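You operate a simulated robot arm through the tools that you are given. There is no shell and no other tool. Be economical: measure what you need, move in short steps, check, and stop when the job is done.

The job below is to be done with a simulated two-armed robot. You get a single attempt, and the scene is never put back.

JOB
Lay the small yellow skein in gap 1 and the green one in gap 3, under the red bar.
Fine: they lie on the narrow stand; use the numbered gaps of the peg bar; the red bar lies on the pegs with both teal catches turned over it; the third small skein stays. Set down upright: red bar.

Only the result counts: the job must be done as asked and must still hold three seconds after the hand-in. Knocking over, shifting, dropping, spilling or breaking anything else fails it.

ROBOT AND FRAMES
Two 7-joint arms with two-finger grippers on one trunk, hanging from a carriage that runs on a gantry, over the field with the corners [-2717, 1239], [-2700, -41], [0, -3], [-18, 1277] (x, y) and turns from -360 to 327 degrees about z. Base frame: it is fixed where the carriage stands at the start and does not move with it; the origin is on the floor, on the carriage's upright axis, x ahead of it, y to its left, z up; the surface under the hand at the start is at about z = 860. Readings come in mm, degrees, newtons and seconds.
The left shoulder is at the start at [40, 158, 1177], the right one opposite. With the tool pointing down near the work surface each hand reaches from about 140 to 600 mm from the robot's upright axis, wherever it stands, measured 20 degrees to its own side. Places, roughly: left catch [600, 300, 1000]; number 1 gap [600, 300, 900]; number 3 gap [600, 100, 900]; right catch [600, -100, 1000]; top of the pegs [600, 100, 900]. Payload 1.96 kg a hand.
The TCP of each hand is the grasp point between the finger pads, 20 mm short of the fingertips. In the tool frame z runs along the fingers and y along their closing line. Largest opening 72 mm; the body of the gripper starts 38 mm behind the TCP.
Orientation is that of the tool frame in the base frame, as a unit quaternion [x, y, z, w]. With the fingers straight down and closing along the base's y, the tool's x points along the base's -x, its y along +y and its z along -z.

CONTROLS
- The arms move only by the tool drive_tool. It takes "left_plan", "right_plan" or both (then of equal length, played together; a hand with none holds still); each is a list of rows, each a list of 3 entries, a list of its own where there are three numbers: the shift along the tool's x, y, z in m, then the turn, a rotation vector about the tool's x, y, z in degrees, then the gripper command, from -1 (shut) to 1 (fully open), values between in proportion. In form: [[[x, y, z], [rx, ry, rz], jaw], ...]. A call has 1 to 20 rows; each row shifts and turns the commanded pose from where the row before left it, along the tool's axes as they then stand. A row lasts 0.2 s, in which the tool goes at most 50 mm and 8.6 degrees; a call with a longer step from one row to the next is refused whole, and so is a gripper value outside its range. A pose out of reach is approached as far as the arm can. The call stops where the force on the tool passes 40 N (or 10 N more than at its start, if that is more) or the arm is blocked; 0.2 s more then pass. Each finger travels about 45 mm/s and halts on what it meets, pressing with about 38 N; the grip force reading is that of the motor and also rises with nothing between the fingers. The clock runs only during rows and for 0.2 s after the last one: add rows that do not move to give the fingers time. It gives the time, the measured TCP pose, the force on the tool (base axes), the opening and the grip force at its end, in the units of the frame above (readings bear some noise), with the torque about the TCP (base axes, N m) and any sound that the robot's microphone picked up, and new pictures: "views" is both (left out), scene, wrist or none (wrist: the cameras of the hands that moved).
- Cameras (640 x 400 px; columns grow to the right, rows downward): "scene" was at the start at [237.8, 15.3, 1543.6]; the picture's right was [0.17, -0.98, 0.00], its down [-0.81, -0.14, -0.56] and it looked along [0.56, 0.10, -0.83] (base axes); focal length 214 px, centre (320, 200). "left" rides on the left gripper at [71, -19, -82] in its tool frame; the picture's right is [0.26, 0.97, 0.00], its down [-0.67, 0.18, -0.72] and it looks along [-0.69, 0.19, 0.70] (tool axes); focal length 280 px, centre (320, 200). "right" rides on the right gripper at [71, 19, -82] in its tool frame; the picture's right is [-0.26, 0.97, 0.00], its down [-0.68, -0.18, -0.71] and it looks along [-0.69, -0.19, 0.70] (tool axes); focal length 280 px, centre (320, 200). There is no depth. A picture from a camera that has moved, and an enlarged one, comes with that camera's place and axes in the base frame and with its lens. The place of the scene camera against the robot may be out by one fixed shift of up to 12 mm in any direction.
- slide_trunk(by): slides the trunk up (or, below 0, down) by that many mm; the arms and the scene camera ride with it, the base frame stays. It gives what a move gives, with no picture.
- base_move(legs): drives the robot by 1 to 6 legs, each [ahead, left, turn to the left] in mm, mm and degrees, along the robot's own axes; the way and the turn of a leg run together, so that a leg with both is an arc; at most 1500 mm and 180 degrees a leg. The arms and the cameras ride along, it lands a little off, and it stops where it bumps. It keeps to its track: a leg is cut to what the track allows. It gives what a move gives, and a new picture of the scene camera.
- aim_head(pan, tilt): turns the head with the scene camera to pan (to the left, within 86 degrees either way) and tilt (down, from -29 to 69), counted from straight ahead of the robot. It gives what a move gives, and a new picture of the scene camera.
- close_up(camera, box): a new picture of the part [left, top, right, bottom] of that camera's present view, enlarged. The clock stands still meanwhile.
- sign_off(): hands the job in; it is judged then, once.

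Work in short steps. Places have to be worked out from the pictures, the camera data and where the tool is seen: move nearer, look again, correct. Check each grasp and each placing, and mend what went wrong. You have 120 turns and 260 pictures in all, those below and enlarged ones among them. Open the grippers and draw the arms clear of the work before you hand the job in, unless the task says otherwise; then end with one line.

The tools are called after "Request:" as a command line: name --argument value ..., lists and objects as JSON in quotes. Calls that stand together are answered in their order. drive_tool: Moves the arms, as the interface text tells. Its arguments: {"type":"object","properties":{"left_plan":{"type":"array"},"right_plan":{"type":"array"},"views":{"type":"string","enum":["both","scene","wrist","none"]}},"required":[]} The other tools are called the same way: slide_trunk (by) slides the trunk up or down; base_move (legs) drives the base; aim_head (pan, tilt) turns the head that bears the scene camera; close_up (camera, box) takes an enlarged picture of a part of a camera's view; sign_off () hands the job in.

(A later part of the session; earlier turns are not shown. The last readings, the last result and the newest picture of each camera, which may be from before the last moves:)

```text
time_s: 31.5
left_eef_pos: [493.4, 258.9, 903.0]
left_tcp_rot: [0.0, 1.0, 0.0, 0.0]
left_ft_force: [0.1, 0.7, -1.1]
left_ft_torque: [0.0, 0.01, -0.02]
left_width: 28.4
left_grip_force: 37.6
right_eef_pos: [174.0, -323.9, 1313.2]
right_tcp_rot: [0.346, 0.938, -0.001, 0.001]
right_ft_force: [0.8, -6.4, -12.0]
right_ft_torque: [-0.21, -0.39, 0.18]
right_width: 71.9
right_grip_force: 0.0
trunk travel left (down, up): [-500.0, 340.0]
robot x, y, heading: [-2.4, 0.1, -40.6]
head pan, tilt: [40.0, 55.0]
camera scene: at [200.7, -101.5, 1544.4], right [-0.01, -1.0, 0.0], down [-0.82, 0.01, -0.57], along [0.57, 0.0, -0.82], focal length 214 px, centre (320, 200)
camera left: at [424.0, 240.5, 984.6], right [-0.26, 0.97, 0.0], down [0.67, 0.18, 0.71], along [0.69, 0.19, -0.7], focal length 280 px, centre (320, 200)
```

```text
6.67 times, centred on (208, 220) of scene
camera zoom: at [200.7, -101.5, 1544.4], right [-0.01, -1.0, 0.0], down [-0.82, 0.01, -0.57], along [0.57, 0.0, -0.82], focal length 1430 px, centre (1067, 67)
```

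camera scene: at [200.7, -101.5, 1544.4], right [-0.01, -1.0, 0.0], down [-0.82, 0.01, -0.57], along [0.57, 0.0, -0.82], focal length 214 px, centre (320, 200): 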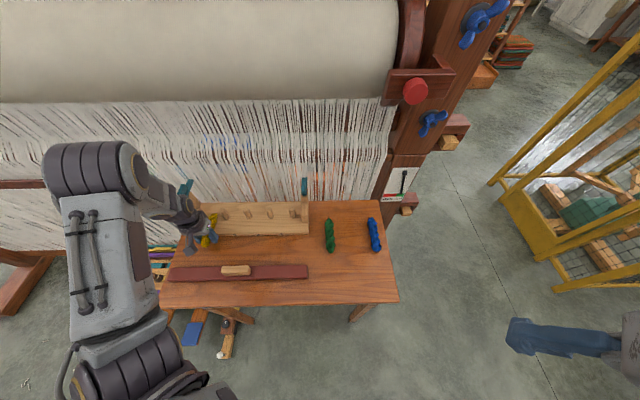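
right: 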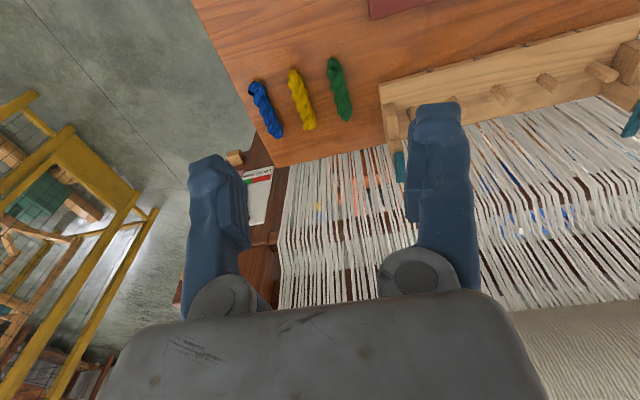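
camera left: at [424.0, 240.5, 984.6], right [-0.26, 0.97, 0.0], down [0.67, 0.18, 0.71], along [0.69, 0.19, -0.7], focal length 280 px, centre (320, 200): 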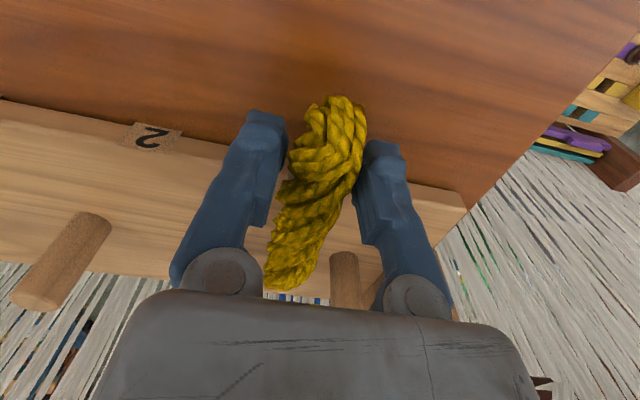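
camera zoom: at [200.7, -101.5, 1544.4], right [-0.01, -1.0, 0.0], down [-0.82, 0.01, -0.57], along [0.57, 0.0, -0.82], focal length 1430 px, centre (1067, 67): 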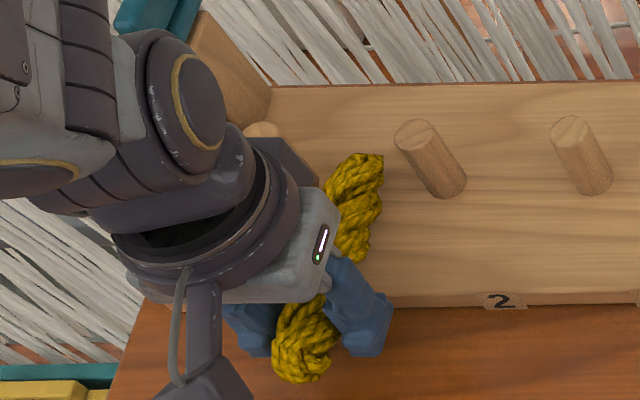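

The near end is gripped. I slide it +48 mm into the gap, lower, and release with a moderate opening.

Request:
drive_tool --left_plan '[[[-0.01, 0, 0], [0, 0, 0], -1], [[-0.012, 0, 0], [0, 0, 0], -1], [[-0.012, 0, 0], [0, 0, 0], -1], [[-0.014, 0, 0], [0, 0, 0], -1], [[0, 0, 0.002], [0, 0, 0], -1], [[0, 0, 0], [0, 0, 0], -1]]'

Request:
close_up --camera "scene" --box '[160, 190, 256, 250]'

```text
time_s: 32.9
left_eef_pos: [543.4, 260.5, 902.6]
left_tcp_rot: [0.0, 1.0, -0.001, -0.001]
left_ft_force: [0.5, 0.3, -1.3]
left_ft_torque: [0.01, 0.03, -0.01]
left_width: 28.2
left_grip_force: 37.5
right_eef_pos: [172.1, -323.6, 1313.0]
right_tcp_rot: [0.346, 0.938, -0.001, 0.001]
right_ft_force: [0.7, -6.2, -12.7]
right_ft_torque: [-0.19, -0.41, 0.18]
right_width: 71.7
right_grip_force: 0.1
trunk travel left (down, up): [-500.0, 340.0]
robot x, y, heading: [-0.4, 2.4, -40.5]
head pan, tilt: [40.0, 55.0]
camera scene: at [200.7, -101.5, 1544.4], right [-0.01, -1.0, 0.0], down [-0.82, 0.01, -0.57], along [0.57, 0.0, -0.82], focal length 214 px, centre (320, 200)
camera left: at [472.7, 241.6, 983.7], right [-0.26, 0.96, 0.0], down [0.67, 0.18, 0.71], along [0.69, 0.19, -0.7], focal length 280 px, centre (320, 200)
```

scene: 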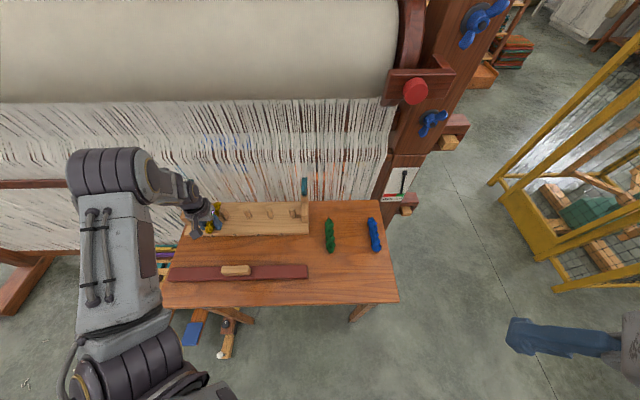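
left: 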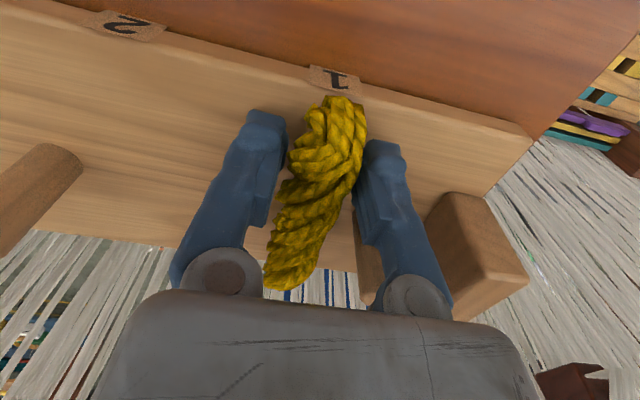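

```text
6.67 times, centred on (208, 220) of scene
camera zoom: at [200.7, -101.5, 1544.4], right [-0.01, -1.0, 0.0], down [-0.82, 0.01, -0.57], along [0.57, 0.0, -0.82], focal length 1430 px, centre (1067, 67)
```

zoom: 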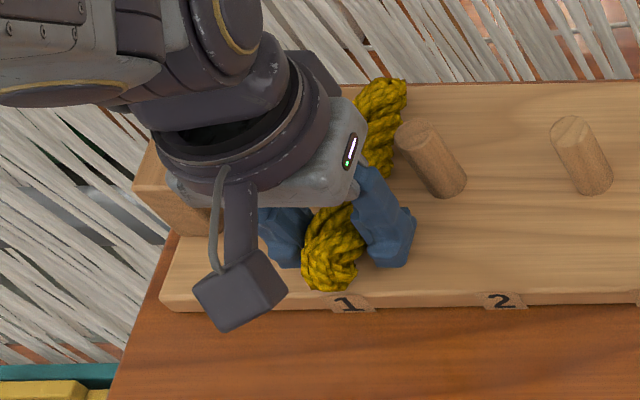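

The yellow skein lies fully within gap 1, front to back. I lower 3 mm, release, and lift clear.

Request:
drive_tool --left_plan '[[[0, 0, 0.002], [0, 0, 0], -1], [[0, 0, 0.0015], [0, 0, 0], -1], [[0, 0, 0], [0, 0, 0], 0.2], [[0, 0, 0], [0, 0, 0], 0.2], [[0, 0, 0], [0, 0, 0], 0.2], [[0, 0, -0.02], [0, 0, 0], 0.2], [[0, 0, -0.03], [0, 0, 0], 0.2], [[0, 0, -0.03], [0, 0, 0], 0.2], [[0.03, 0, -0.03], [0, 0, 0], 0.6], [[0.03, 0, -0.03], [0, 0, 0], 0.6]]'

Request:
close_up --camera "left" --box '[0, 0, 480, 300]'

```text
time_s: 35.1
left_eef_pos: [481.0, 261.4, 1037.8]
left_tcp_rot: [-0.001, 1.0, 0.0, 0.0]
left_ft_force: [0.4, 0.7, -0.7]
left_ft_torque: [-0.01, 0.03, -0.04]
left_width: 57.7
left_grip_force: 0.0
right_eef_pos: [172.1, -325.0, 1313.0]
right_tcp_rot: [0.346, 0.938, -0.001, 0.002]
right_ft_force: [0.2, -6.3, -13.0]
right_ft_torque: [-0.13, -0.43, 0.22]
right_width: 71.7
right_grip_force: 0.1
trunk travel left (down, up): [-500.0, 340.0]
robot x, y, heading: [-0.3, -1.8, -40.5]
head pan, tilt: [40.0, 55.0]
camera scene: at [200.6, -101.5, 1544.3], right [-0.01, -1.0, 0.0], down [-0.82, 0.01, -0.57], along [0.57, 0.0, -0.82], focal length 214 px, centre (320, 200)
camera left: at [411.6, 242.4, 1118.7], right [-0.26, 0.96, 0.0], down [0.67, 0.18, 0.71], along [0.69, 0.19, -0.7], focal length 280 px, centre (320, 200)
```

scene: 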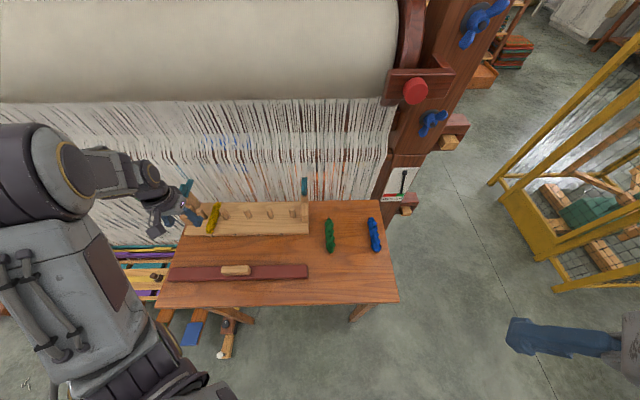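
left: 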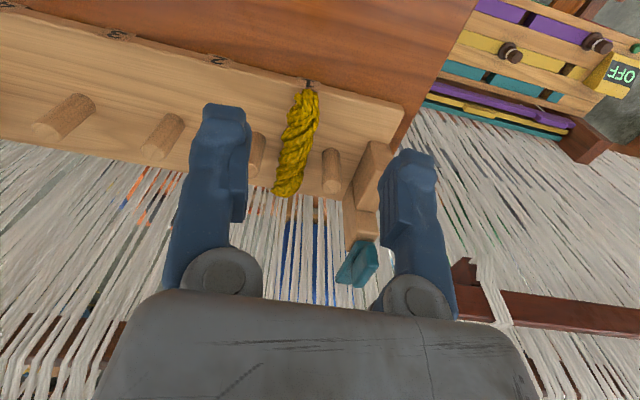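

```text
1.33 times, centred on (240, 150) of left
camera zoom: at [411.6, 242.4, 1118.7], right [-0.26, 0.96, 0.0], down [0.67, 0.18, 0.71], along [0.69, 0.19, -0.7], focal length 374 px, centre (427, 267)
```

zoom: 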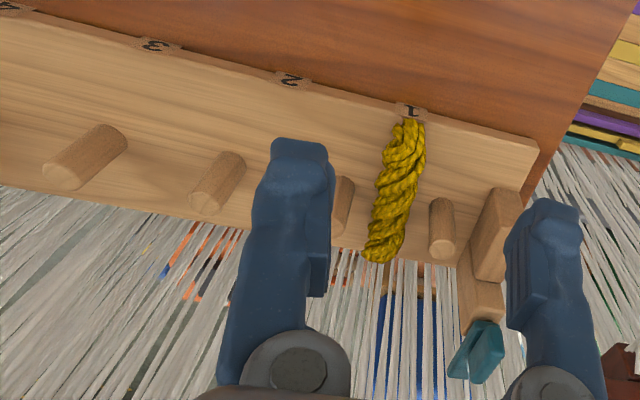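

Yellow sits well in gap 1. Now the green skein: I go to hover over its near end so that a single placing suffices.

Request:
drive_tool --left_plan '[[[0, -0.045, 0], [0, 0, 0], 0.6], [[0, -0.045, 0], [0, 0, 0], 0.6], [[0, -0.045, 0], [0, 0, 0], 0.6], [[0, -0.045, 0], [0, 0, 0], 0.6], [[0, -0.045, 0], [0, 0, 0], 0.6], [[0, -0.045, 0], [0, 0, 0], 0.6], [[0, -0.045, 0], [0, 0, 0], 0.6], [[0, -0.045, 0], [0, 0, 0], 0.6], [[0, -0.04, 0], [0, 0, 0], 0.6], [[-0.002, 0, 0.04], [0, 0, 0], 0.6], [[-0.002, 0, 0.04], [0, 0, 0], 0.6], [[0, 0, 0.02], [0, 0, 0], 0.6]]' --views "wrist"

```text
time_s: 37.7
left_eef_pos: [487.2, -140.6, 936.4]
left_tcp_rot: [-0.001, 1.0, -0.001, 0.0]
left_ft_force: [-0.2, -0.8, 0.2]
left_ft_torque: [-0.02, -0.01, 0.0]
left_width: 57.6
left_grip_force: 0.0
right_eef_pos: [173.9, -323.9, 1312.9]
right_tcp_rot: [0.345, 0.939, 0.0, 0.001]
right_ft_force: [1.8, -7.8, -12.5]
right_ft_torque: [-0.16, -0.43, 0.21]
right_width: 71.8
right_grip_force: 0.1
trunk travel left (down, up): [-500.0, 340.0]
robot x, y, heading: [2.1, -0.1, -40.4]
head pan, tilt: [40.0, 55.0]
camera left: at [416.7, -160.0, 1018.0], right [-0.26, 0.97, 0.0], down [0.67, 0.18, 0.71], along [0.69, 0.19, -0.7], focal length 280 px, centre (320, 200)
```

left: 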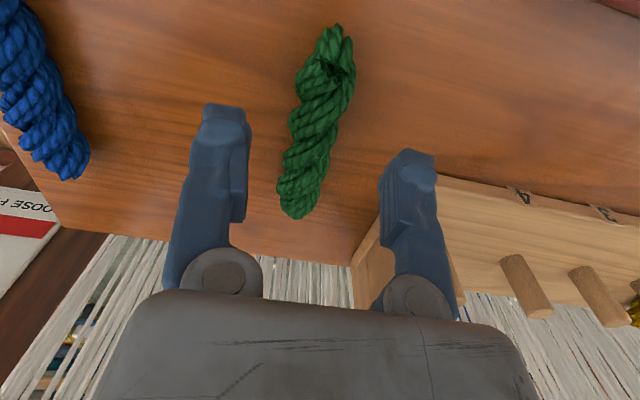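

Green spans x≈452–581, with y going from −144 to −135 (about 4° tilt). I shift to its near part, yaw 4° to match, and lower to grip height.

Request:
drive_tool --left_plan '[[[0.007, -0.002, 0.02], [0, 0, 0], 0.6], [[0, 0, 0.02], [0, 0, -4], 0.6], [[0, 0, 0.014], [0, 0, 0], 0.6], [[0, 0, 0.003], [0, 0, 0], 0.6]]' --views "wrist"

```text
time_s: 38.7
left_eef_pos: [479.7, -141.9, 879.7]
left_tcp_rot: [-0.034, 0.999, -0.001, 0.0]
left_ft_force: [-0.7, 0.2, 0.0]
left_ft_torque: [0.04, 0.01, -0.03]
left_width: 57.9
left_grip_force: 0.0
right_eef_pos: [173.3, -324.0, 1313.3]
right_tcp_rot: [0.346, 0.938, 0.0, 0.0]
right_ft_force: [0.3, -6.3, -12.7]
right_ft_torque: [-0.2, -0.39, 0.18]
right_width: 71.6
right_grip_force: 0.1
trunk travel left (down, up): [-500.0, 340.0]
robot x, y, heading: [-5.8, 0.6, -40.8]
head pan, tilt: [40.0, 55.0]
camera left: at [411.3, -166.1, 962.2], right [-0.33, 0.94, 0.0], down [0.66, 0.23, 0.71], along [0.68, 0.23, -0.7], focal length 280 px, centre (320, 200)
```

left: 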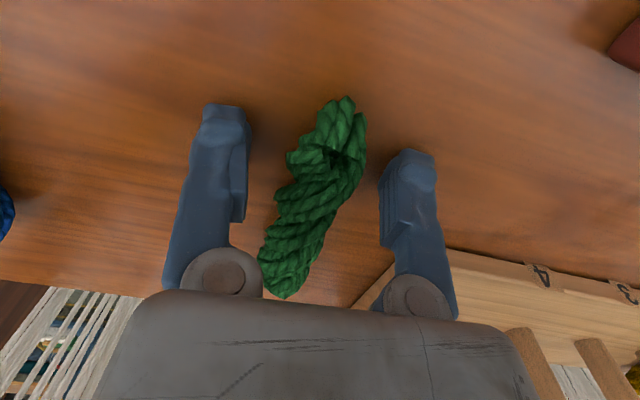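

Well centred at the right height. I close, then lift gently.

Request:
drive_tool --left_plan '[[[0, 0, 0.0005], [0, 0, 0], 0], [[0, 0, 0], [0, 0, 0], -1], [[0, 0, 0], [0, 0, 0], -1], [[0, 0, 0], [0, 0, 0], -1], [[0, 0, 0], [0, 0, 0], -1], [[0, 0, -0.01], [0, 0, 0], -1], [[0, 0, -0.015], [0, 0, 0], -1], [[0, 0, -0.02], [0, 0, 0], -1], [[0, 0, -0.02], [0, 0, 0], -1], [[0, 0, -0.02], [0, 0, 4], -1], [[0, 0, -0.02], [0, 0, 0], -1], [[0, 0, -0.02], [0, 0, 0], -1], [[0, 0, -0.02], [0, 0, 0], -1], [[0, 0, -0.01], [0, 0, 0], -1]]' --views "wrist"

```text
time_s: 41.7
left_eef_pos: [479.2, -142.4, 1036.9]
left_tcp_rot: [0.0, 1.0, -0.001, -0.001]
left_ft_force: [0.4, 0.0, -0.4]
left_ft_torque: [0.03, 0.03, -0.02]
left_width: 28.4
left_grip_force: 37.2
right_eef_pos: [174.3, -324.9, 1314.1]
right_tcp_rot: [0.346, 0.938, 0.0, 0.002]
right_ft_force: [0.6, -6.1, -13.5]
right_ft_torque: [-0.22, -0.38, 0.19]
right_width: 72.3
right_grip_force: 0.1
trunk travel left (down, up): [-500.0, 340.0]
robot x, y, heading: [-2.0, 0.5, -40.5]
head pan, tilt: [40.0, 55.0]
camera left: at [409.4, -161.2, 1118.1], right [-0.26, 0.96, 0.0], down [0.68, 0.18, 0.71], along [0.69, 0.19, -0.7], focal length 280 px, centre (320, 200)
```

left: 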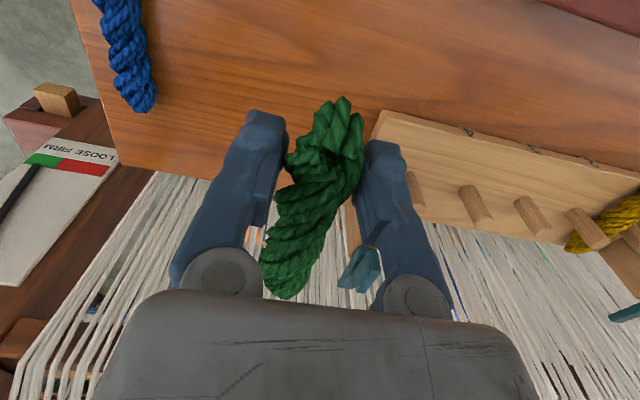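

Held firmly. I carry it to gap 3 at y≈107, x≈541, still high.

Request:
drive_tool --left_plan '[[[0, 0.012, 0], [0, 0, 0], -1], [[0, 0.023, 0], [0, 0, 0], -1], [[0, 0.023, 0], [0, 0, 0], -1], [[0, 0.023, 0], [0, 0, 0], -1], [[0, 0.023, 0], [0, 0, 0], -1], [[-0.007, 0.023, 0], [0, 0, 0], -1], [[-0.01, 0.023, 0], [0, 0, 0], -1], [[-0.01, 0.023, 0], [0, 0, 0], -1], [[-0.01, 0.023, 0], [0, 0, 0], -1], [[-0.01, 0.023, 0], [0, 0, 0], -1], [[-0.01, 0.02, 0], [0, 0, 0], -1], [[-0.005, 0.01, 0], [0, 0, 0], -1], [[0, 0, 0.02], [0, 0, 0], -1], [[0, 0, 0.02], [0, 0, 0], -1], [[0, 0, 0.02], [0, 0, 0], -1], [[0, 0, 0.01], [0, 0, 0], -1]]'

Request:
close_up --camera "scene" --box '[200, 180, 312, 250]'

```text
time_s: 45.1
left_eef_pos: [541.9, 106.7, 965.3]
left_tcp_rot: [0.0, 1.0, -0.001, 0.002]
left_ft_force: [0.0, -0.1, -0.9]
left_ft_torque: [0.02, 0.01, 0.01]
left_width: 28.2
left_grip_force: 38.1
right_eef_pos: [172.2, -323.8, 1313.5]
right_tcp_rot: [0.346, 0.938, 0.0, 0.001]
right_ft_force: [1.1, -7.0, -12.2]
right_ft_torque: [-0.2, -0.41, 0.16]
right_width: 71.9
right_grip_force: 0.1
trunk travel left (down, up): [-500.0, 340.0]
robot x, y, heading: [-1.2, 0.1, -40.7]
head pan, tilt: [40.0, 55.0]
camera scene: at [200.7, -101.5, 1544.4], right [-0.01, -1.0, 0.0], down [-0.82, 0.01, -0.57], along [0.57, 0.0, -0.82], focal length 214 px, centre (320, 200)
camera left: at [471.4, 88.0, 1047.3], right [-0.26, 0.97, 0.0], down [0.67, 0.18, 0.71], along [0.69, 0.19, -0.7], focal length 280 px, centre (320, 200)
```

scene: 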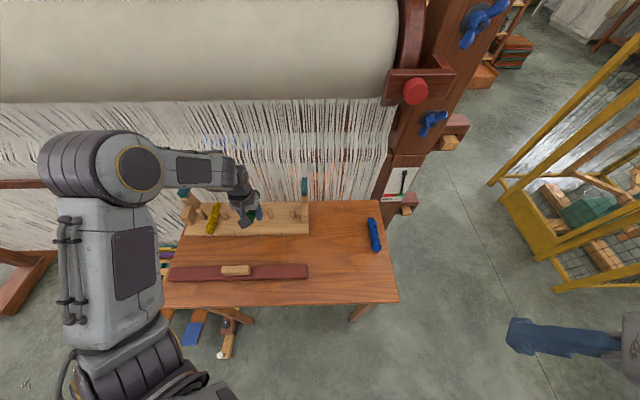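
left: 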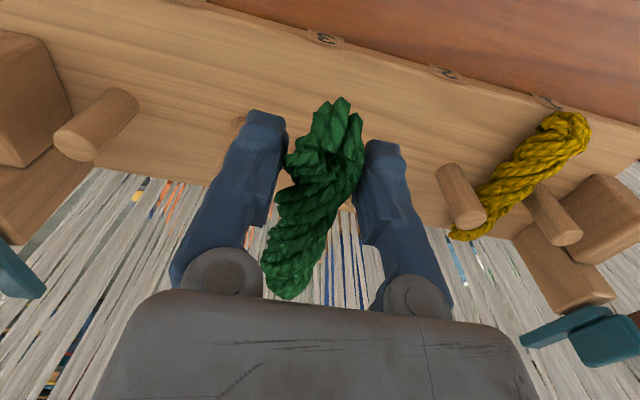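

```text
5.71 times, centred on (256, 215) of scene
camera zoom: at [200.7, -101.5, 1544.4], right [-0.01, -1.0, 0.0], down [-0.82, 0.01, -0.57], along [0.57, 0.0, -0.82], focal length 1226 px, centre (686, 114)
```

zoom: 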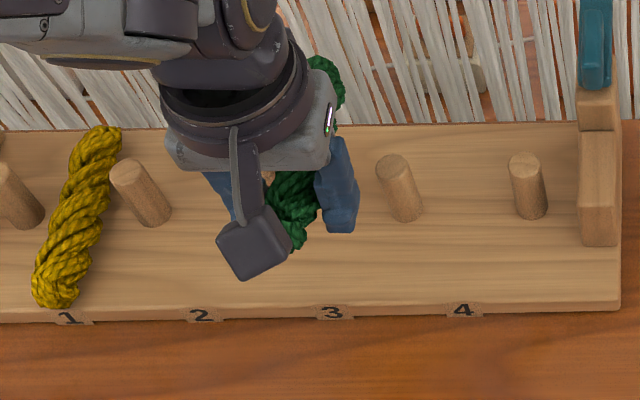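

The pegs check out (peg 5 at y≈−7, peg 2 at ≈218), so the gap 3 centre is ≈106 and the hand is aligned. I lower to just above the board and look.

Request:
drive_tool --left_plan '[[[0, 0, 0.015], [0, 0, 0], -1], [[0, 0, 0.015], [0, 0, 0], -1], [[0, 0, 0.015], [0, 0, 0], -1], [[0, 0, 0.012], [0, 0, 0], -1], [[0, 0, 0.007], [0, 0, 0], -1], [[0, 0, 0], [0, 0, 0], -1]]' --views "wrist"

Request:
close_up --camera "scene" --box '[200, 180, 312, 250]'

```text
time_s: 46.5
left_eef_pos: [540.2, 107.9, 901.7]
left_tcp_rot: [-0.001, 1.0, -0.001, 0.0]
left_ft_force: [-0.7, 0.5, -0.6]
left_ft_torque: [-0.02, 0.0, 0.03]
left_width: 28.2
left_grip_force: 38.3
right_eef_pos: [173.1, -324.3, 1312.8]
right_tcp_rot: [0.346, 0.938, -0.001, 0.0]
right_ft_force: [0.0, -7.0, -11.9]
right_ft_torque: [-0.22, -0.4, 0.18]
right_width: 71.9
right_grip_force: 0.0
trunk travel left (down, up): [-500.0, 340.0]
robot x, y, heading: [-0.5, 4.8, -40.9]
head pan, tilt: [40.0, 55.0]
camera left: at [470.8, 88.4, 983.8], right [-0.26, 0.97, 0.0], down [0.67, 0.18, 0.71], along [0.69, 0.19, -0.7], focal length 280 px, centre (320, 200)
```

left: 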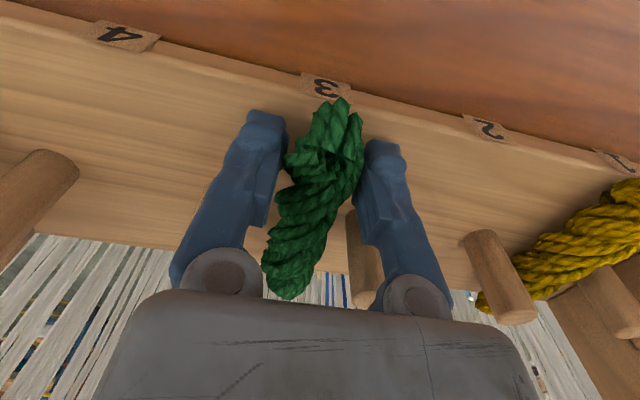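

```text
5.71 times, centred on (256, 215) of scene
camera zoom: at [200.7, -101.5, 1544.4], right [-0.01, -1.0, 0.0], down [-0.82, 0.01, -0.57], along [0.57, 0.0, -0.82], focal length 1226 px, centre (686, 114)
```

zoom: 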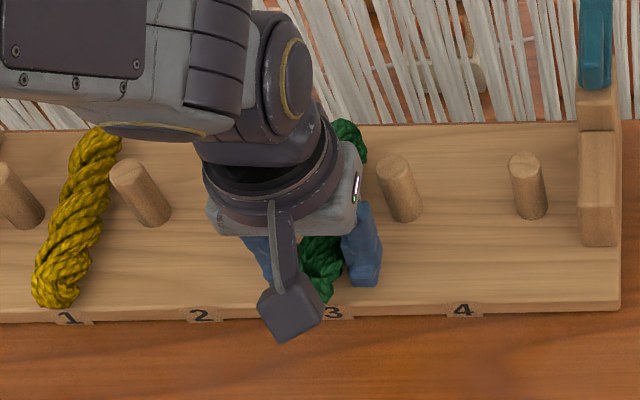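

Green matches the yellow one's placement. I lower the last 3 mm, release, and lift clear.

Request:
drive_tool --left_plan '[[[0, 0, 0.002], [0, 0, 0], -1], [[0, 0, 0.001], [0, 0, 0], -1], [[0, 0, 0], [0, 0, 0], 0.2], [[0, 0, 0], [0, 0, 0], 0.2], [[0, 0, 0], [0, 0, 0], 0.2], [[0, 0, -0.02], [0, 0, 0], 0.2], [[0, 0, -0.03], [0, 0, 0], 0.2], [[0, 0, -0.03], [0, 0, 0], 0.2], [[0.04, 0, -0.03], [0, 0, 0], 0.6], [[0.04, 0, -0.03], [0, 0, 0], 0.6], [[0.04, 0, -0.03], [0, 0, 0], 0.6], [[0.04, 0, -0.03], [0, 0, 0], 0.6]]'

Request:
close_up --camera "scene" --box '[152, 160, 328, 270]'

Request:
close_up --camera "left" --box '[240, 0, 640, 250]'

```text
time_s: 49.1
left_eef_pos: [382.0, 106.0, 1098.1]
left_tcp_rot: [-0.002, 1.0, -0.01, -0.005]
left_ft_force: [-0.1, 0.1, 0.6]
left_ft_torque: [-0.01, 0.02, 0.0]
left_width: 57.5
left_grip_force: 0.0
right_eef_pos: [173.3, -325.2, 1312.5]
right_tcp_rot: [0.346, 0.938, -0.001, 0.001]
right_ft_force: [0.8, -6.8, -13.6]
right_ft_torque: [-0.18, -0.44, 0.22]
right_width: 72.0
right_grip_force: 0.0
trunk travel left (down, up): [-500.0, 340.0]
robot x, y, heading: [1.8, 2.0, -40.4]
head pan, tilt: [40.0, 55.0]
camera scene: at [200.6, -101.5, 1544.3], right [-0.01, -1.0, 0.0], down [-0.82, 0.01, -0.57], along [0.57, 0.0, -0.82], focal length 214 px, centre (320, 200)
camera left: at [312.2, 87.4, 1180.1], right [-0.27, 0.96, -0.02], down [0.68, 0.2, 0.71], along [0.68, 0.18, -0.71], focal length 280 px, centre (320, 200)
```

scene: 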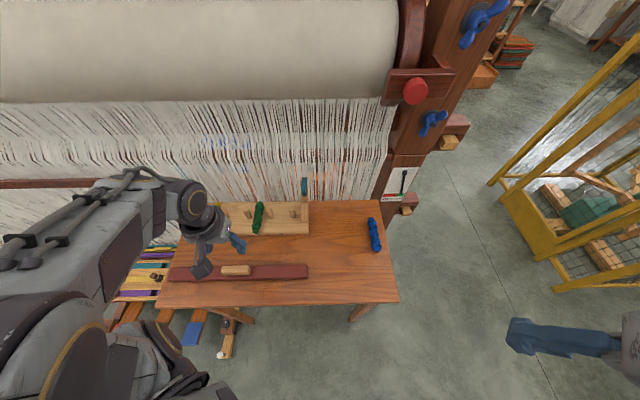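
left: 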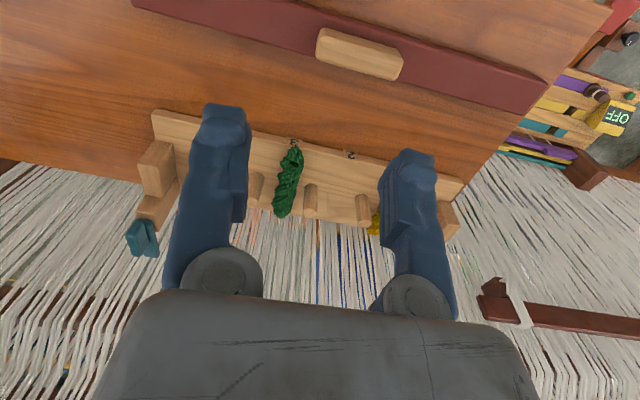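

```text
3.64 times, centred on (240, 215) of scene
camera zoom: at [200.6, -101.5, 1544.3], right [-0.01, -1.0, 0.0], down [-0.82, 0.01, -0.57], along [0.57, 0.0, -0.82], focal length 780 px, centre (611, 146)
```

zoom: 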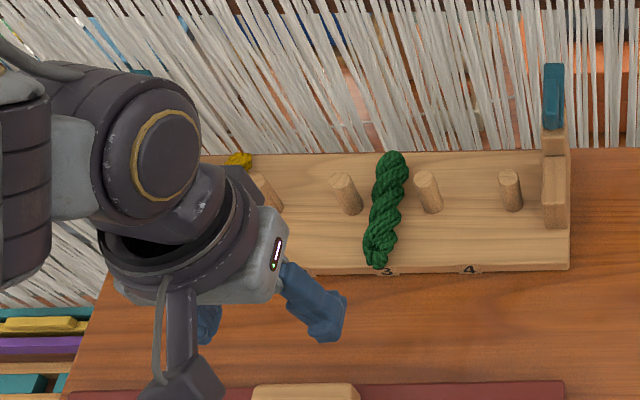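

```text
1.60 times, centred on (440, 125) of left
camera zoom: at [312.2, 87.4, 1180.1], right [-0.27, 0.96, -0.02], down [0.68, 0.2, 0.71], along [0.68, 0.18, -0.71], focal length 449 px, centre (128, 320)
```

zoom: 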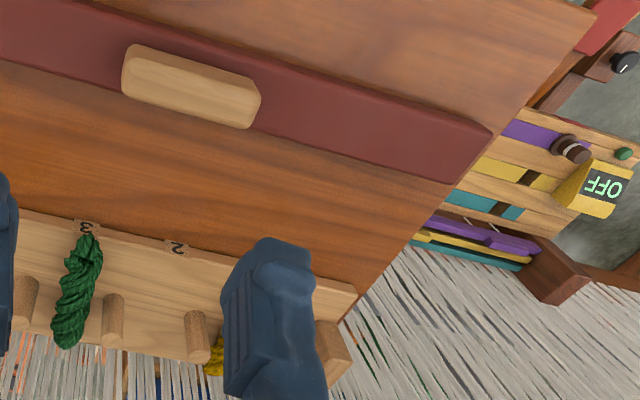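

Both skeins are in. Before handling the bar I need the geometry of the end blocks and teal catches, so I view the right end first.

Request:
drive_tool --left_plan '[[[-0.03, -0.03, 0], [0, 0, 0], 0.6], [[-0.03, -0.03, 0], [0, 0, 0], 0.6], [[-0.01, -0.045, 0.01], [0, 0, 0], 0.6], [[-0.01, -0.045, 0.02], [0, 0, 0], 0.6], [[-0.01, -0.02, 0.02], [0, 0, 0], 0.6]]' --views "wrist"

Request:
close_up --camera "left" --box '[180, 60, 500, 260]'

Request:
close_up --camera "scene" --box '[280, 160, 344, 200]'

Request:
close_up --camera "scene" --box '[160, 170, 256, 230]'

```text
refused: row 4 steps farther than a row can; nothing moved
```

```text
2.00 times, centred on (340, 160) of left
camera zoom: at [312.2, 87.4, 1180.1], right [-0.27, 0.96, -0.02], down [0.68, 0.2, 0.71], along [0.68, 0.18, -0.71], focal length 561 px, centre (280, 280)
```

zoom: 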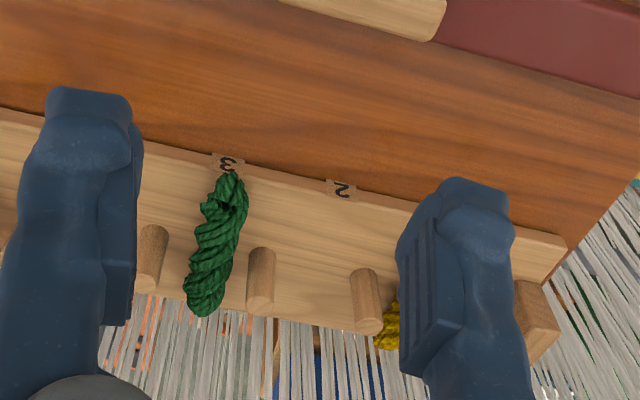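

```text
10.00 times, centred on (312, 180) of scene
camera zoom: at [200.6, -101.5, 1544.3], right [-0.01, -1.0, 0.0], down [-0.82, 0.01, -0.57], along [0.57, 0.0, -0.82], focal length 2145 px, centre (400, 400)
```

zoom: 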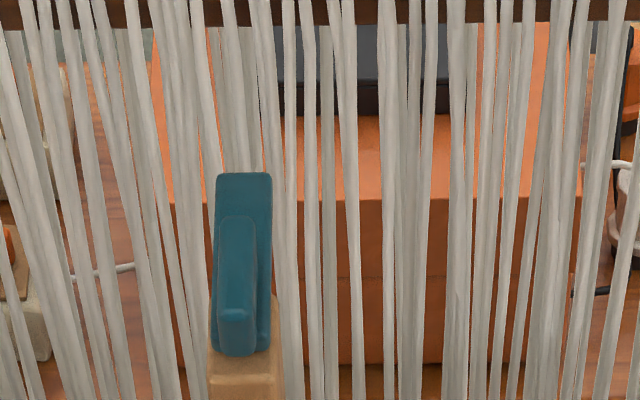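

```text
6.67 times, centred on (208, 200) of scene
camera zoom: at [200.6, -101.5, 1544.3], right [-0.01, -1.0, 0.0], down [-0.82, 0.01, -0.57], along [0.57, 0.0, -0.82], focal length 1430 px, centre (1067, 200)
```

zoom: 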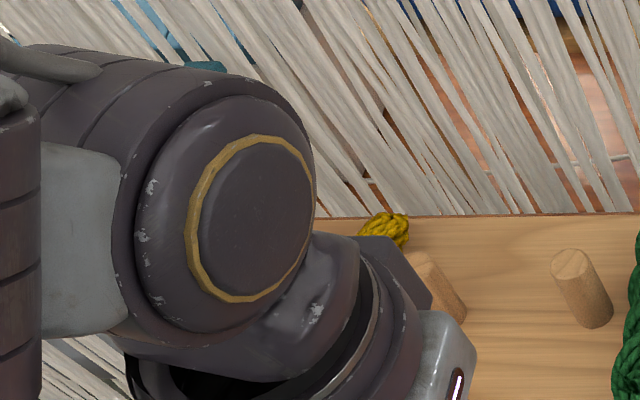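

That plan was refused because row 4 was too long a step. I repeat it with smaller steps to view the right end.

Request:
drive_tool --left_plan '[[[-0.03, -0.03, 0], [0, 0, 0], 0.6], [[-0.03, -0.03, 0], [0, 0, 0], 0.6], [[-0.01, -0.04, 0.01], [0, 0, 0], 0.6], [[-0.01, -0.035, 0.02], [0, 0, 0], 0.6], [[-0.01, -0.035, 0.02], [0, 0, 0], 0.6]]' --views "wrist"

Request:
close_up --camera "left" --box '[220, 60, 540, 260]'

```text
time_s: 50.3
left_eef_pos: [472.5, -63.4, 1049.4]
left_tcp_rot: [-0.001, 1.0, 0.0, -0.001]
left_ft_force: [-1.2, -0.2, 0.3]
left_ft_torque: [0.01, 0.04, -0.01]
left_width: 57.8
left_grip_force: 0.0
right_eef_pos: [173.7, -324.1, 1311.8]
right_tcp_rot: [0.347, 0.938, 0.0, 0.001]
right_ft_force: [0.9, -6.3, -12.2]
right_ft_torque: [-0.19, -0.39, 0.18]
right_width: 72.2
right_grip_force: 0.0
trunk travel left (down, up): [-500.0, 340.0]
robot x, y, heading: [1.3, -0.0, -40.4]
head pan, tilt: [40.0, 55.0]
camera left: at [402.0, -82.6, 1130.9], right [-0.26, 0.96, 0.0], down [0.67, 0.19, 0.71], along [0.69, 0.19, -0.7], focal length 280 px, centre (320, 200)
```

left: 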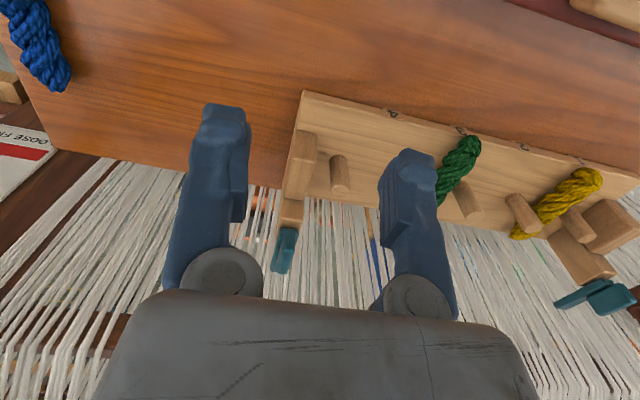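

```text
2.00 times, centred on (380, 160) of left
camera zoom: at [402.0, -82.6, 1130.9], right [-0.26, 0.96, 0.0], down [0.67, 0.19, 0.71], along [0.69, 0.19, -0.7], focal length 561 px, centre (200, 280)
```

zoom: 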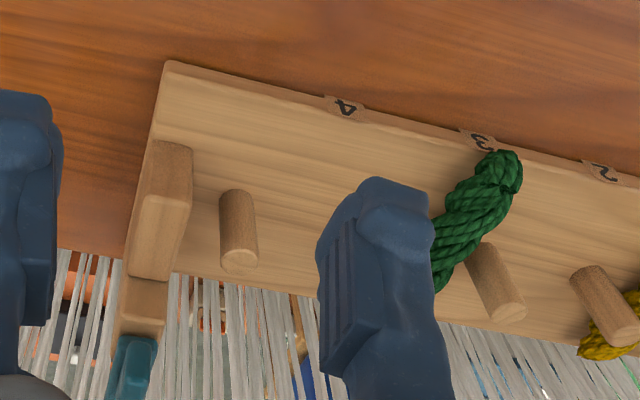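

The front block seems to be a seat level with the peg tops (z≈925, x≈560–608), with a taller post behind it carrying the catch. I zoom in on the catches.

Request:
close_up --camera "left" --box '[230, 200, 342, 270]'

Request:
close_up --camera "left" --box '[528, 190, 640, 330]'

Request:
close_up --camera "scene" --box '[160, 160, 256, 220]'

```text
5.71 times, centred on (286, 235) of left
camera zoom: at [402.0, -82.6, 1130.9], right [-0.26, 0.96, 0.0], down [0.67, 0.19, 0.71], along [0.69, 0.19, -0.7], focal length 1602 px, centre (514, 0)
```

zoom: 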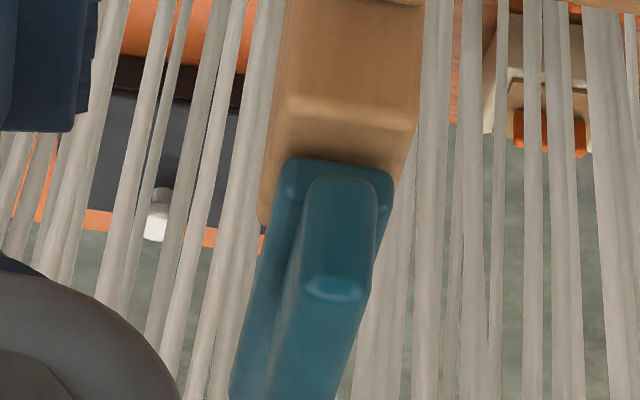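

```text
2.86 times, centred on (584, 260) of left
camera zoom: at [402.0, -82.6, 1130.9], right [-0.26, 0.96, 0.0], down [0.67, 0.19, 0.71], along [0.69, 0.19, -0.7], focal length 801 px, centre (-434, 29)
```

zoom: 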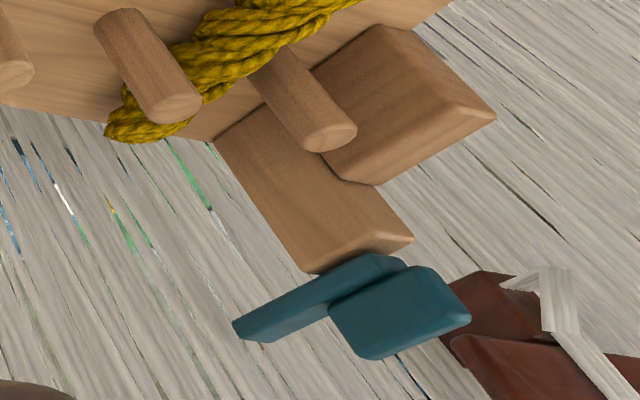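

```text
6.67 times, centred on (208, 190) of scene
camera zoom: at [200.8, -101.6, 1544.5], right [-0.01, -1.0, 0.0], down [-0.82, 0.01, -0.57], along [0.57, 0.0, -0.82], focal length 1430 px, centre (1067, 267)
```

zoom: 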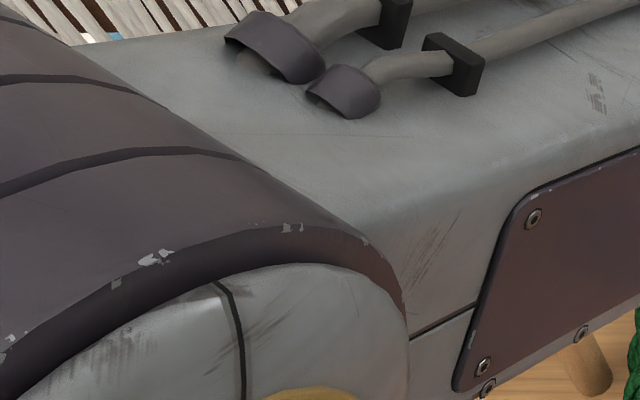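

Working it out: each catch is a horizontal teal arm (z≈958) pivoted on the rear post at x≈620. The arms now point backward to x≈695, and each has an upright fin on top to grip, so they must be turned about the vertical until they point forward over the bar. The bar comes first: I move above its wooden grip and yaw 90° so the fingers close along x.

Request:
drive_tool --left_plan '[[[0.008, 0.034, 0.01], [0, 0, 0], 0.6], [[0.008, 0.034, 0.01], [0, 0, 0], 0.6], [[0.008, 0.034, 0.01], [0, 0, 0], 0.6], [[0.008, 0.034, 0.01], [0, 0, 0], 0.6], [[0.008, 0.034, 0.01], [0, 0, 0], 0.6], [[0.008, 0.034, 0.01], [0, 0, 0], 0.6], [[0, 0, 0], [0, 0, 8.2], 0.6], [[0, 0, 0], [0, 0, 8.2], 0.6], [[0, 0, 0], [0, 0, 8.2], 0.6], [[0, 0, 0], [0, 0, 8.2], 0.6], [[0, 0, 0], [0, 0, 8.2], 0.6], [[0, 0, 0], [0, 0, 8.2], 0.6], [[0, 0, 0], [0, 0, 8.2], 0.6], [[0, 0, 0], [0, 0, 8.2], 0.6], [[0, 0, 0], [0, 0, 8.2], 0.6], [[0, 0, 0], [0, 0, 8.2], 0.6], [[0, 0, 0], [0, 0, 8], 0.6]]'

```text
time_s: 53.9
left_eef_pos: [422.9, 141.4, 987.2]
left_tcp_rot: [0.707, 0.707, -0.001, 0.0]
left_ft_force: [-0.1, -0.2, -0.4]
left_ft_torque: [0.01, 0.02, 0.02]
left_width: 57.7
left_grip_force: 0.1
right_eef_pos: [173.0, -323.9, 1313.2]
right_tcp_rot: [0.346, 0.938, -0.001, 0.001]
right_ft_force: [0.6, -6.4, -12.6]
right_ft_torque: [-0.2, -0.43, 0.17]
right_width: 72.2
right_grip_force: 0.1
trunk travel left (down, up): [-500.0, 340.0]
robot x, y, heading: [-1.8, -1.2, -40.4]
head pan, tilt: [40.0, 55.0]
camera scene: at [200.7, -101.5, 1544.4], right [-0.01, -1.0, 0.0], down [-0.82, 0.01, -0.57], along [0.57, 0.0, -0.82], focal length 214 px, centre (320, 200)
camera left: at [405.2, 212.8, 1069.8], right [0.97, 0.26, 0.0], down [0.18, -0.67, 0.72], along [0.19, -0.69, -0.7], focal length 280 px, centre (320, 200)
```

scene: 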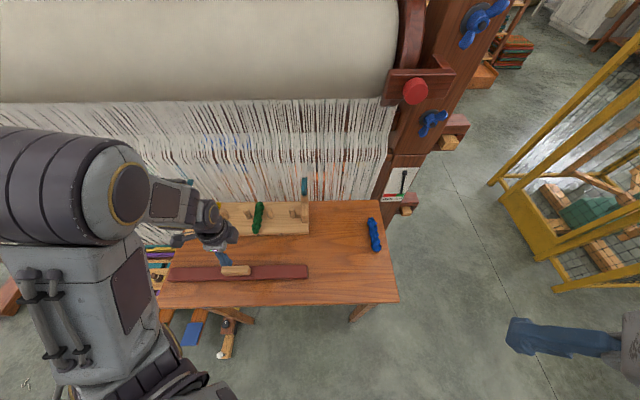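
left: 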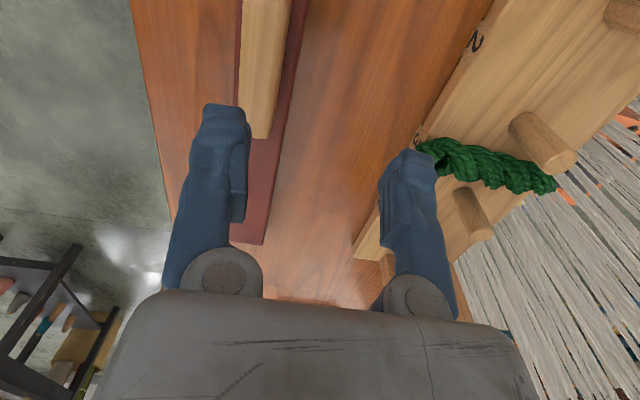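

The bar's grip runs along y at x≈388, about 24 mm wide, y≈91–193, and the bar centre is y≈145. I move over it at TCP z≈940 and look again.

Request:
drive_tool --left_plan '[[[0.002, -0.018, 0.01], [0, 0, 0], 0.6], [[0.001, -0.0175, 0.015], [0, 0, 0], 0.6], [[0, 0, 0.022], [0, 0, 0], 0.6]]' --views "wrist"

```text
time_s: 54.7
left_eef_pos: [385.6, 144.7, 940.7]
left_tcp_rot: [0.707, 0.707, 0.0, 0.0]
left_ft_force: [0.4, 0.9, 0.5]
left_ft_torque: [0.0, 0.06, 0.03]
left_width: 57.8
left_grip_force: 0.0
left hand out of reach, approached as far as the arm can: row 2
right_eef_pos: [172.8, -324.4, 1313.5]
right_tcp_rot: [0.346, 0.938, 0.0, 0.0]
right_ft_force: [1.9, -6.2, -13.3]
right_ft_torque: [-0.18, -0.42, 0.2]
right_width: 72.1
right_grip_force: 0.1
trunk travel left (down, up): [-500.0, 340.0]
robot x, y, heading: [-3.1, -2.4, -40.4]
head pan, tilt: [40.0, 55.0]
camera left: at [368.1, 216.6, 1022.5], right [0.96, 0.26, 0.0], down [0.18, -0.67, 0.72], along [0.19, -0.69, -0.7], focal length 280 px, centre (320, 200)
```

left: 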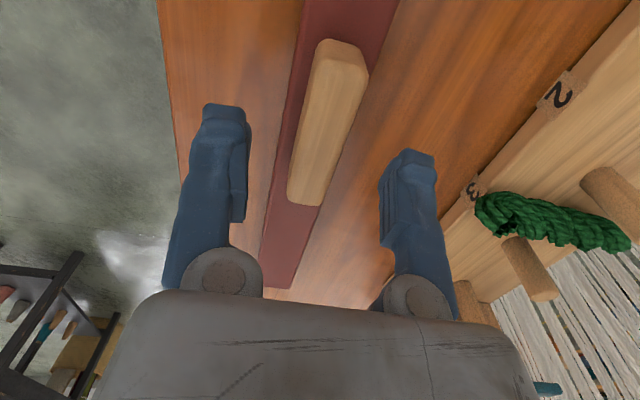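

Aligned. I lower around the grip in steps to TCP z≈903, checking force.

Request:
drive_tool --left_plan '[[[-0.001, 0.002, 0.015], [0, 0, 0], 0.6], [[0, 0, 0.015], [0, 0, 0], 0.6], [[0, 0, 0.006], [0, 0, 0], 0.6], [[0, 0, 0.002], [0, 0, 0], 0.6]]' --views "wrist"

```text
time_s: 55.7
left_eef_pos: [388.1, 142.8, 902.7]
left_tcp_rot: [0.707, 0.707, -0.001, 0.001]
left_ft_force: [0.0, -0.2, -0.8]
left_ft_torque: [0.02, 0.02, 0.02]
left_width: 57.4
left_grip_force: 0.1
right_eef_pos: [172.9, -323.3, 1312.2]
right_tcp_rot: [0.346, 0.938, 0.0, 0.001]
right_ft_force: [0.6, -6.7, -12.1]
right_ft_torque: [-0.19, -0.41, 0.23]
right_width: 72.1
right_grip_force: 0.0
trunk travel left (down, up): [-500.0, 340.0]
robot x, y, heading: [-2.5, 1.0, -40.4]
head pan, tilt: [40.0, 55.0]
camera left: at [370.7, 214.3, 984.7], right [0.96, 0.26, 0.0], down [0.18, -0.67, 0.72], along [0.19, -0.69, -0.7], focal length 280 px, centre (320, 200)
```

left: 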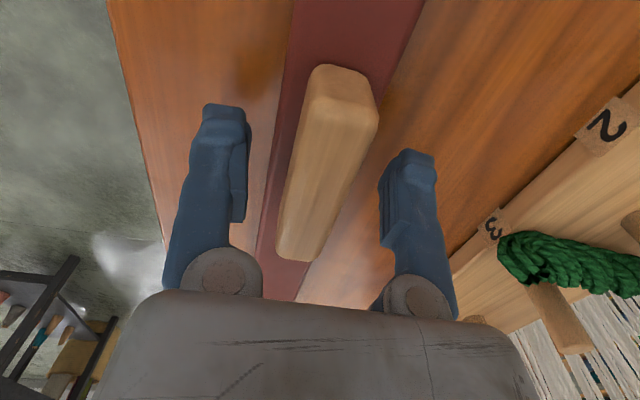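

The fingers straddle the grip. To avoid pinching the bar's edges I narrow to about 36 mm and then feel for the bar's top surface.

Request:
drive_tool --left_plan '[[[0, 0, 0], [0, 0, 0], 0.0], [[0, 0, 0], [0, 0, 0], 0.0], [[0, 0, 0], [0, 0, 0], 0.0], [[0, 0, 0.002], [0, 0, 0], 0.0], [[0, 0, 0.002], [0, 0, 0], 0.0], [[0, 0, 0.002], [0, 0, 0], 0.0]]' --views "none"

```text
time_s: 57.0
left_eef_pos: [390.0, 142.1, 900.8]
left_tcp_rot: [0.707, 0.707, -0.002, 0.001]
left_ft_force: [-3.7, -0.6, 39.4]
left_ft_torque: [0.0, 0.96, 0.07]
left_width: 37.2
left_grip_force: 1.1
right_eef_pos: [174.1, -324.8, 1314.0]
right_tcp_rot: [0.346, 0.938, -0.001, 0.001]
right_ft_force: [1.7, -5.0, -8.8]
right_ft_torque: [-0.24, -0.14, 0.0]
right_width: 72.0
right_grip_force: 0.2
trunk travel left (down, up): [-500.0, 340.0]
robot x, y, heading: [-0.8, -0.9, -40.5]
head pan, tilt: [40.0, 55.0]
stopped in row 6 (left hand): the force on the tool passed its limit at 48 N (the readings are from after the stop); the commanded pose is now the measured one
```

The bar top is at z≈880. I back off 2 mm, close on the grip, and lift a little to check.

Request:
drive_tool --left_plan '[[[0, 0, -0.002], [0, 0, 0], 0.0], [[0, 0, 0], [0, 0, 0], -1], [[0, 0, 0], [0, 0, 0], -1], [[0, 0, 0], [0, 0, 0], -1], [[0, 0, 0], [0, 0, 0], -1], [[0, 0, -0.005], [0, 0, 0], -1], [[0, 0, -0.01], [0, 0, 0], -1], [[0, 0, -0.01], [0, 0, 0], -1], [[0, 0, 0], [0, 0, 0], -1]]'

```text
time_s: 57.9
left_eef_pos: [388.1, 144.3, 899.1]
left_tcp_rot: [0.706, 0.708, -0.002, -0.001]
left_ft_force: [-7.9, 0.1, 32.0]
left_ft_torque: [0.02, -0.04, -0.03]
left_width: 21.3
left_grip_force: 36.8
right_eef_pos: [172.9, -324.5, 1312.8]
right_tcp_rot: [0.345, 0.939, -0.001, 0.001]
right_ft_force: [2.7, -3.5, -8.8]
right_ft_torque: [-0.2, -0.14, 0.03]
right_width: 71.8
right_grip_force: 0.0
trunk travel left (down, up): [-500.0, 340.0]
robot x, y, heading: [1.1, -0.1, -40.7]
head pan, tilt: [40.0, 55.0]
stopped in row 4 (left hand): the force on the tool passed its limit at 54 N (the readings are from after the stop); the commanded pose is now the measured one
camera scene: at [200.6, -101.1, 1544.3], right [-0.01, -1.0, 0.0], down [-0.82, 0.01, -0.57], along [0.57, 0.0, -0.82], focal length 214 px, centre (320, 200)
camera left: at [370.6, 214.8, 982.9], right [0.96, 0.26, 0.0], down [0.19, -0.67, 0.72], along [0.19, -0.69, -0.7], focal length 280 px, centre (320, 200)
```

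scene: 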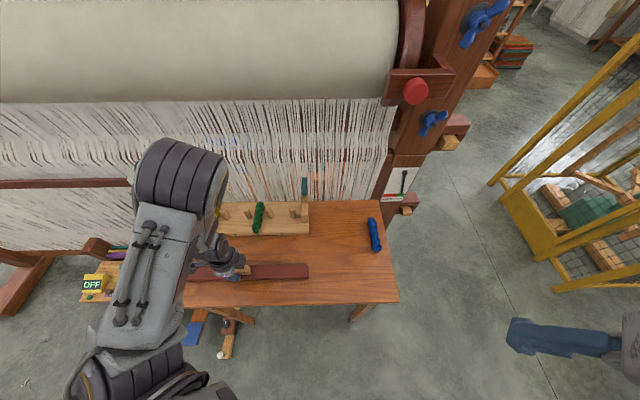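
left: 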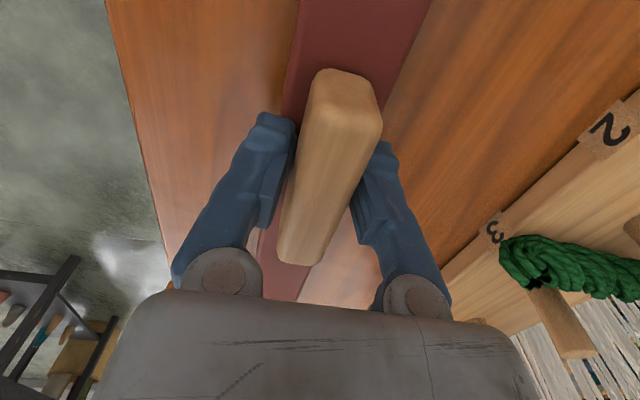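

The grip is on the wood at 21 mm, though the tips still press on the bar. I lift in small steps.

Request:
drive_tool --left_plan '[[[0, 0, -0.002], [0, 0, 0], -1], [[0, 0, -0.003], [0, 0, 0], -1], [[0, 0, -0.005], [0, 0, 0], -1], [[0, 0, -0.01], [0, 0, 0], -1], [[0, 0, -0.01], [0, 0, 0], -1], [[0, 0, 0], [0, 0, 0], -1]]'

```text
time_s: 59.3
left_eef_pos: [388.4, 142.5, 931.9]
left_tcp_rot: [0.707, 0.707, -0.002, -0.001]
left_ft_force: [0.3, -0.1, -2.8]
left_ft_torque: [0.0, -0.02, -0.01]
left_width: 20.9
left_grip_force: 37.7
right_eef_pos: [173.7, -324.6, 1313.9]
right_tcp_rot: [0.345, 0.939, 0.0, 0.001]
right_ft_force: [1.1, -6.6, -11.3]
right_ft_torque: [-0.13, -0.38, 0.19]
right_width: 72.0
right_grip_force: 0.0
trunk travel left (down, up): [-500.0, 340.0]
robot x, y, heading: [-1.8, -5.1, -40.4]
head pan, tilt: [40.0, 55.0]
camera scene: at [200.5, -101.6, 1544.4], right [-0.01, -1.0, 0.0], down [-0.82, 0.01, -0.57], along [0.57, 0.0, -0.82], focal length 214 px, centre (320, 200)
camera left: at [370.3, 213.1, 1013.6], right [0.96, 0.26, 0.0], down [0.19, -0.67, 0.72], along [0.19, -0.69, -0.7], focal length 280 px, centre (320, 200)
```

scene: 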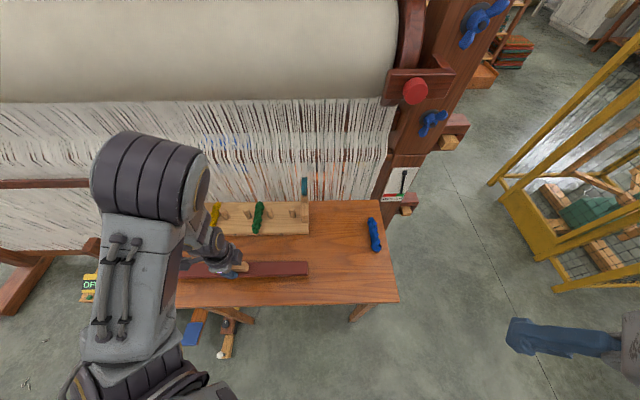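
left: 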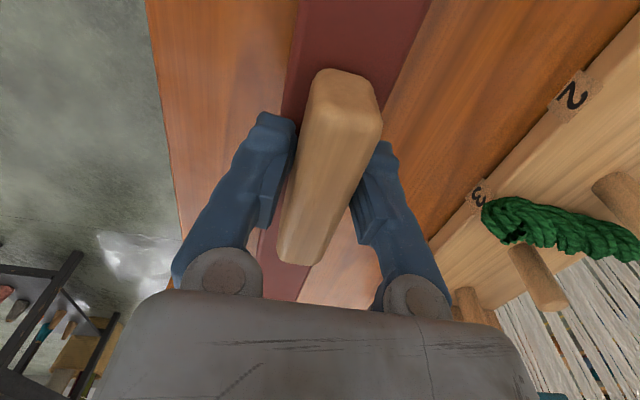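

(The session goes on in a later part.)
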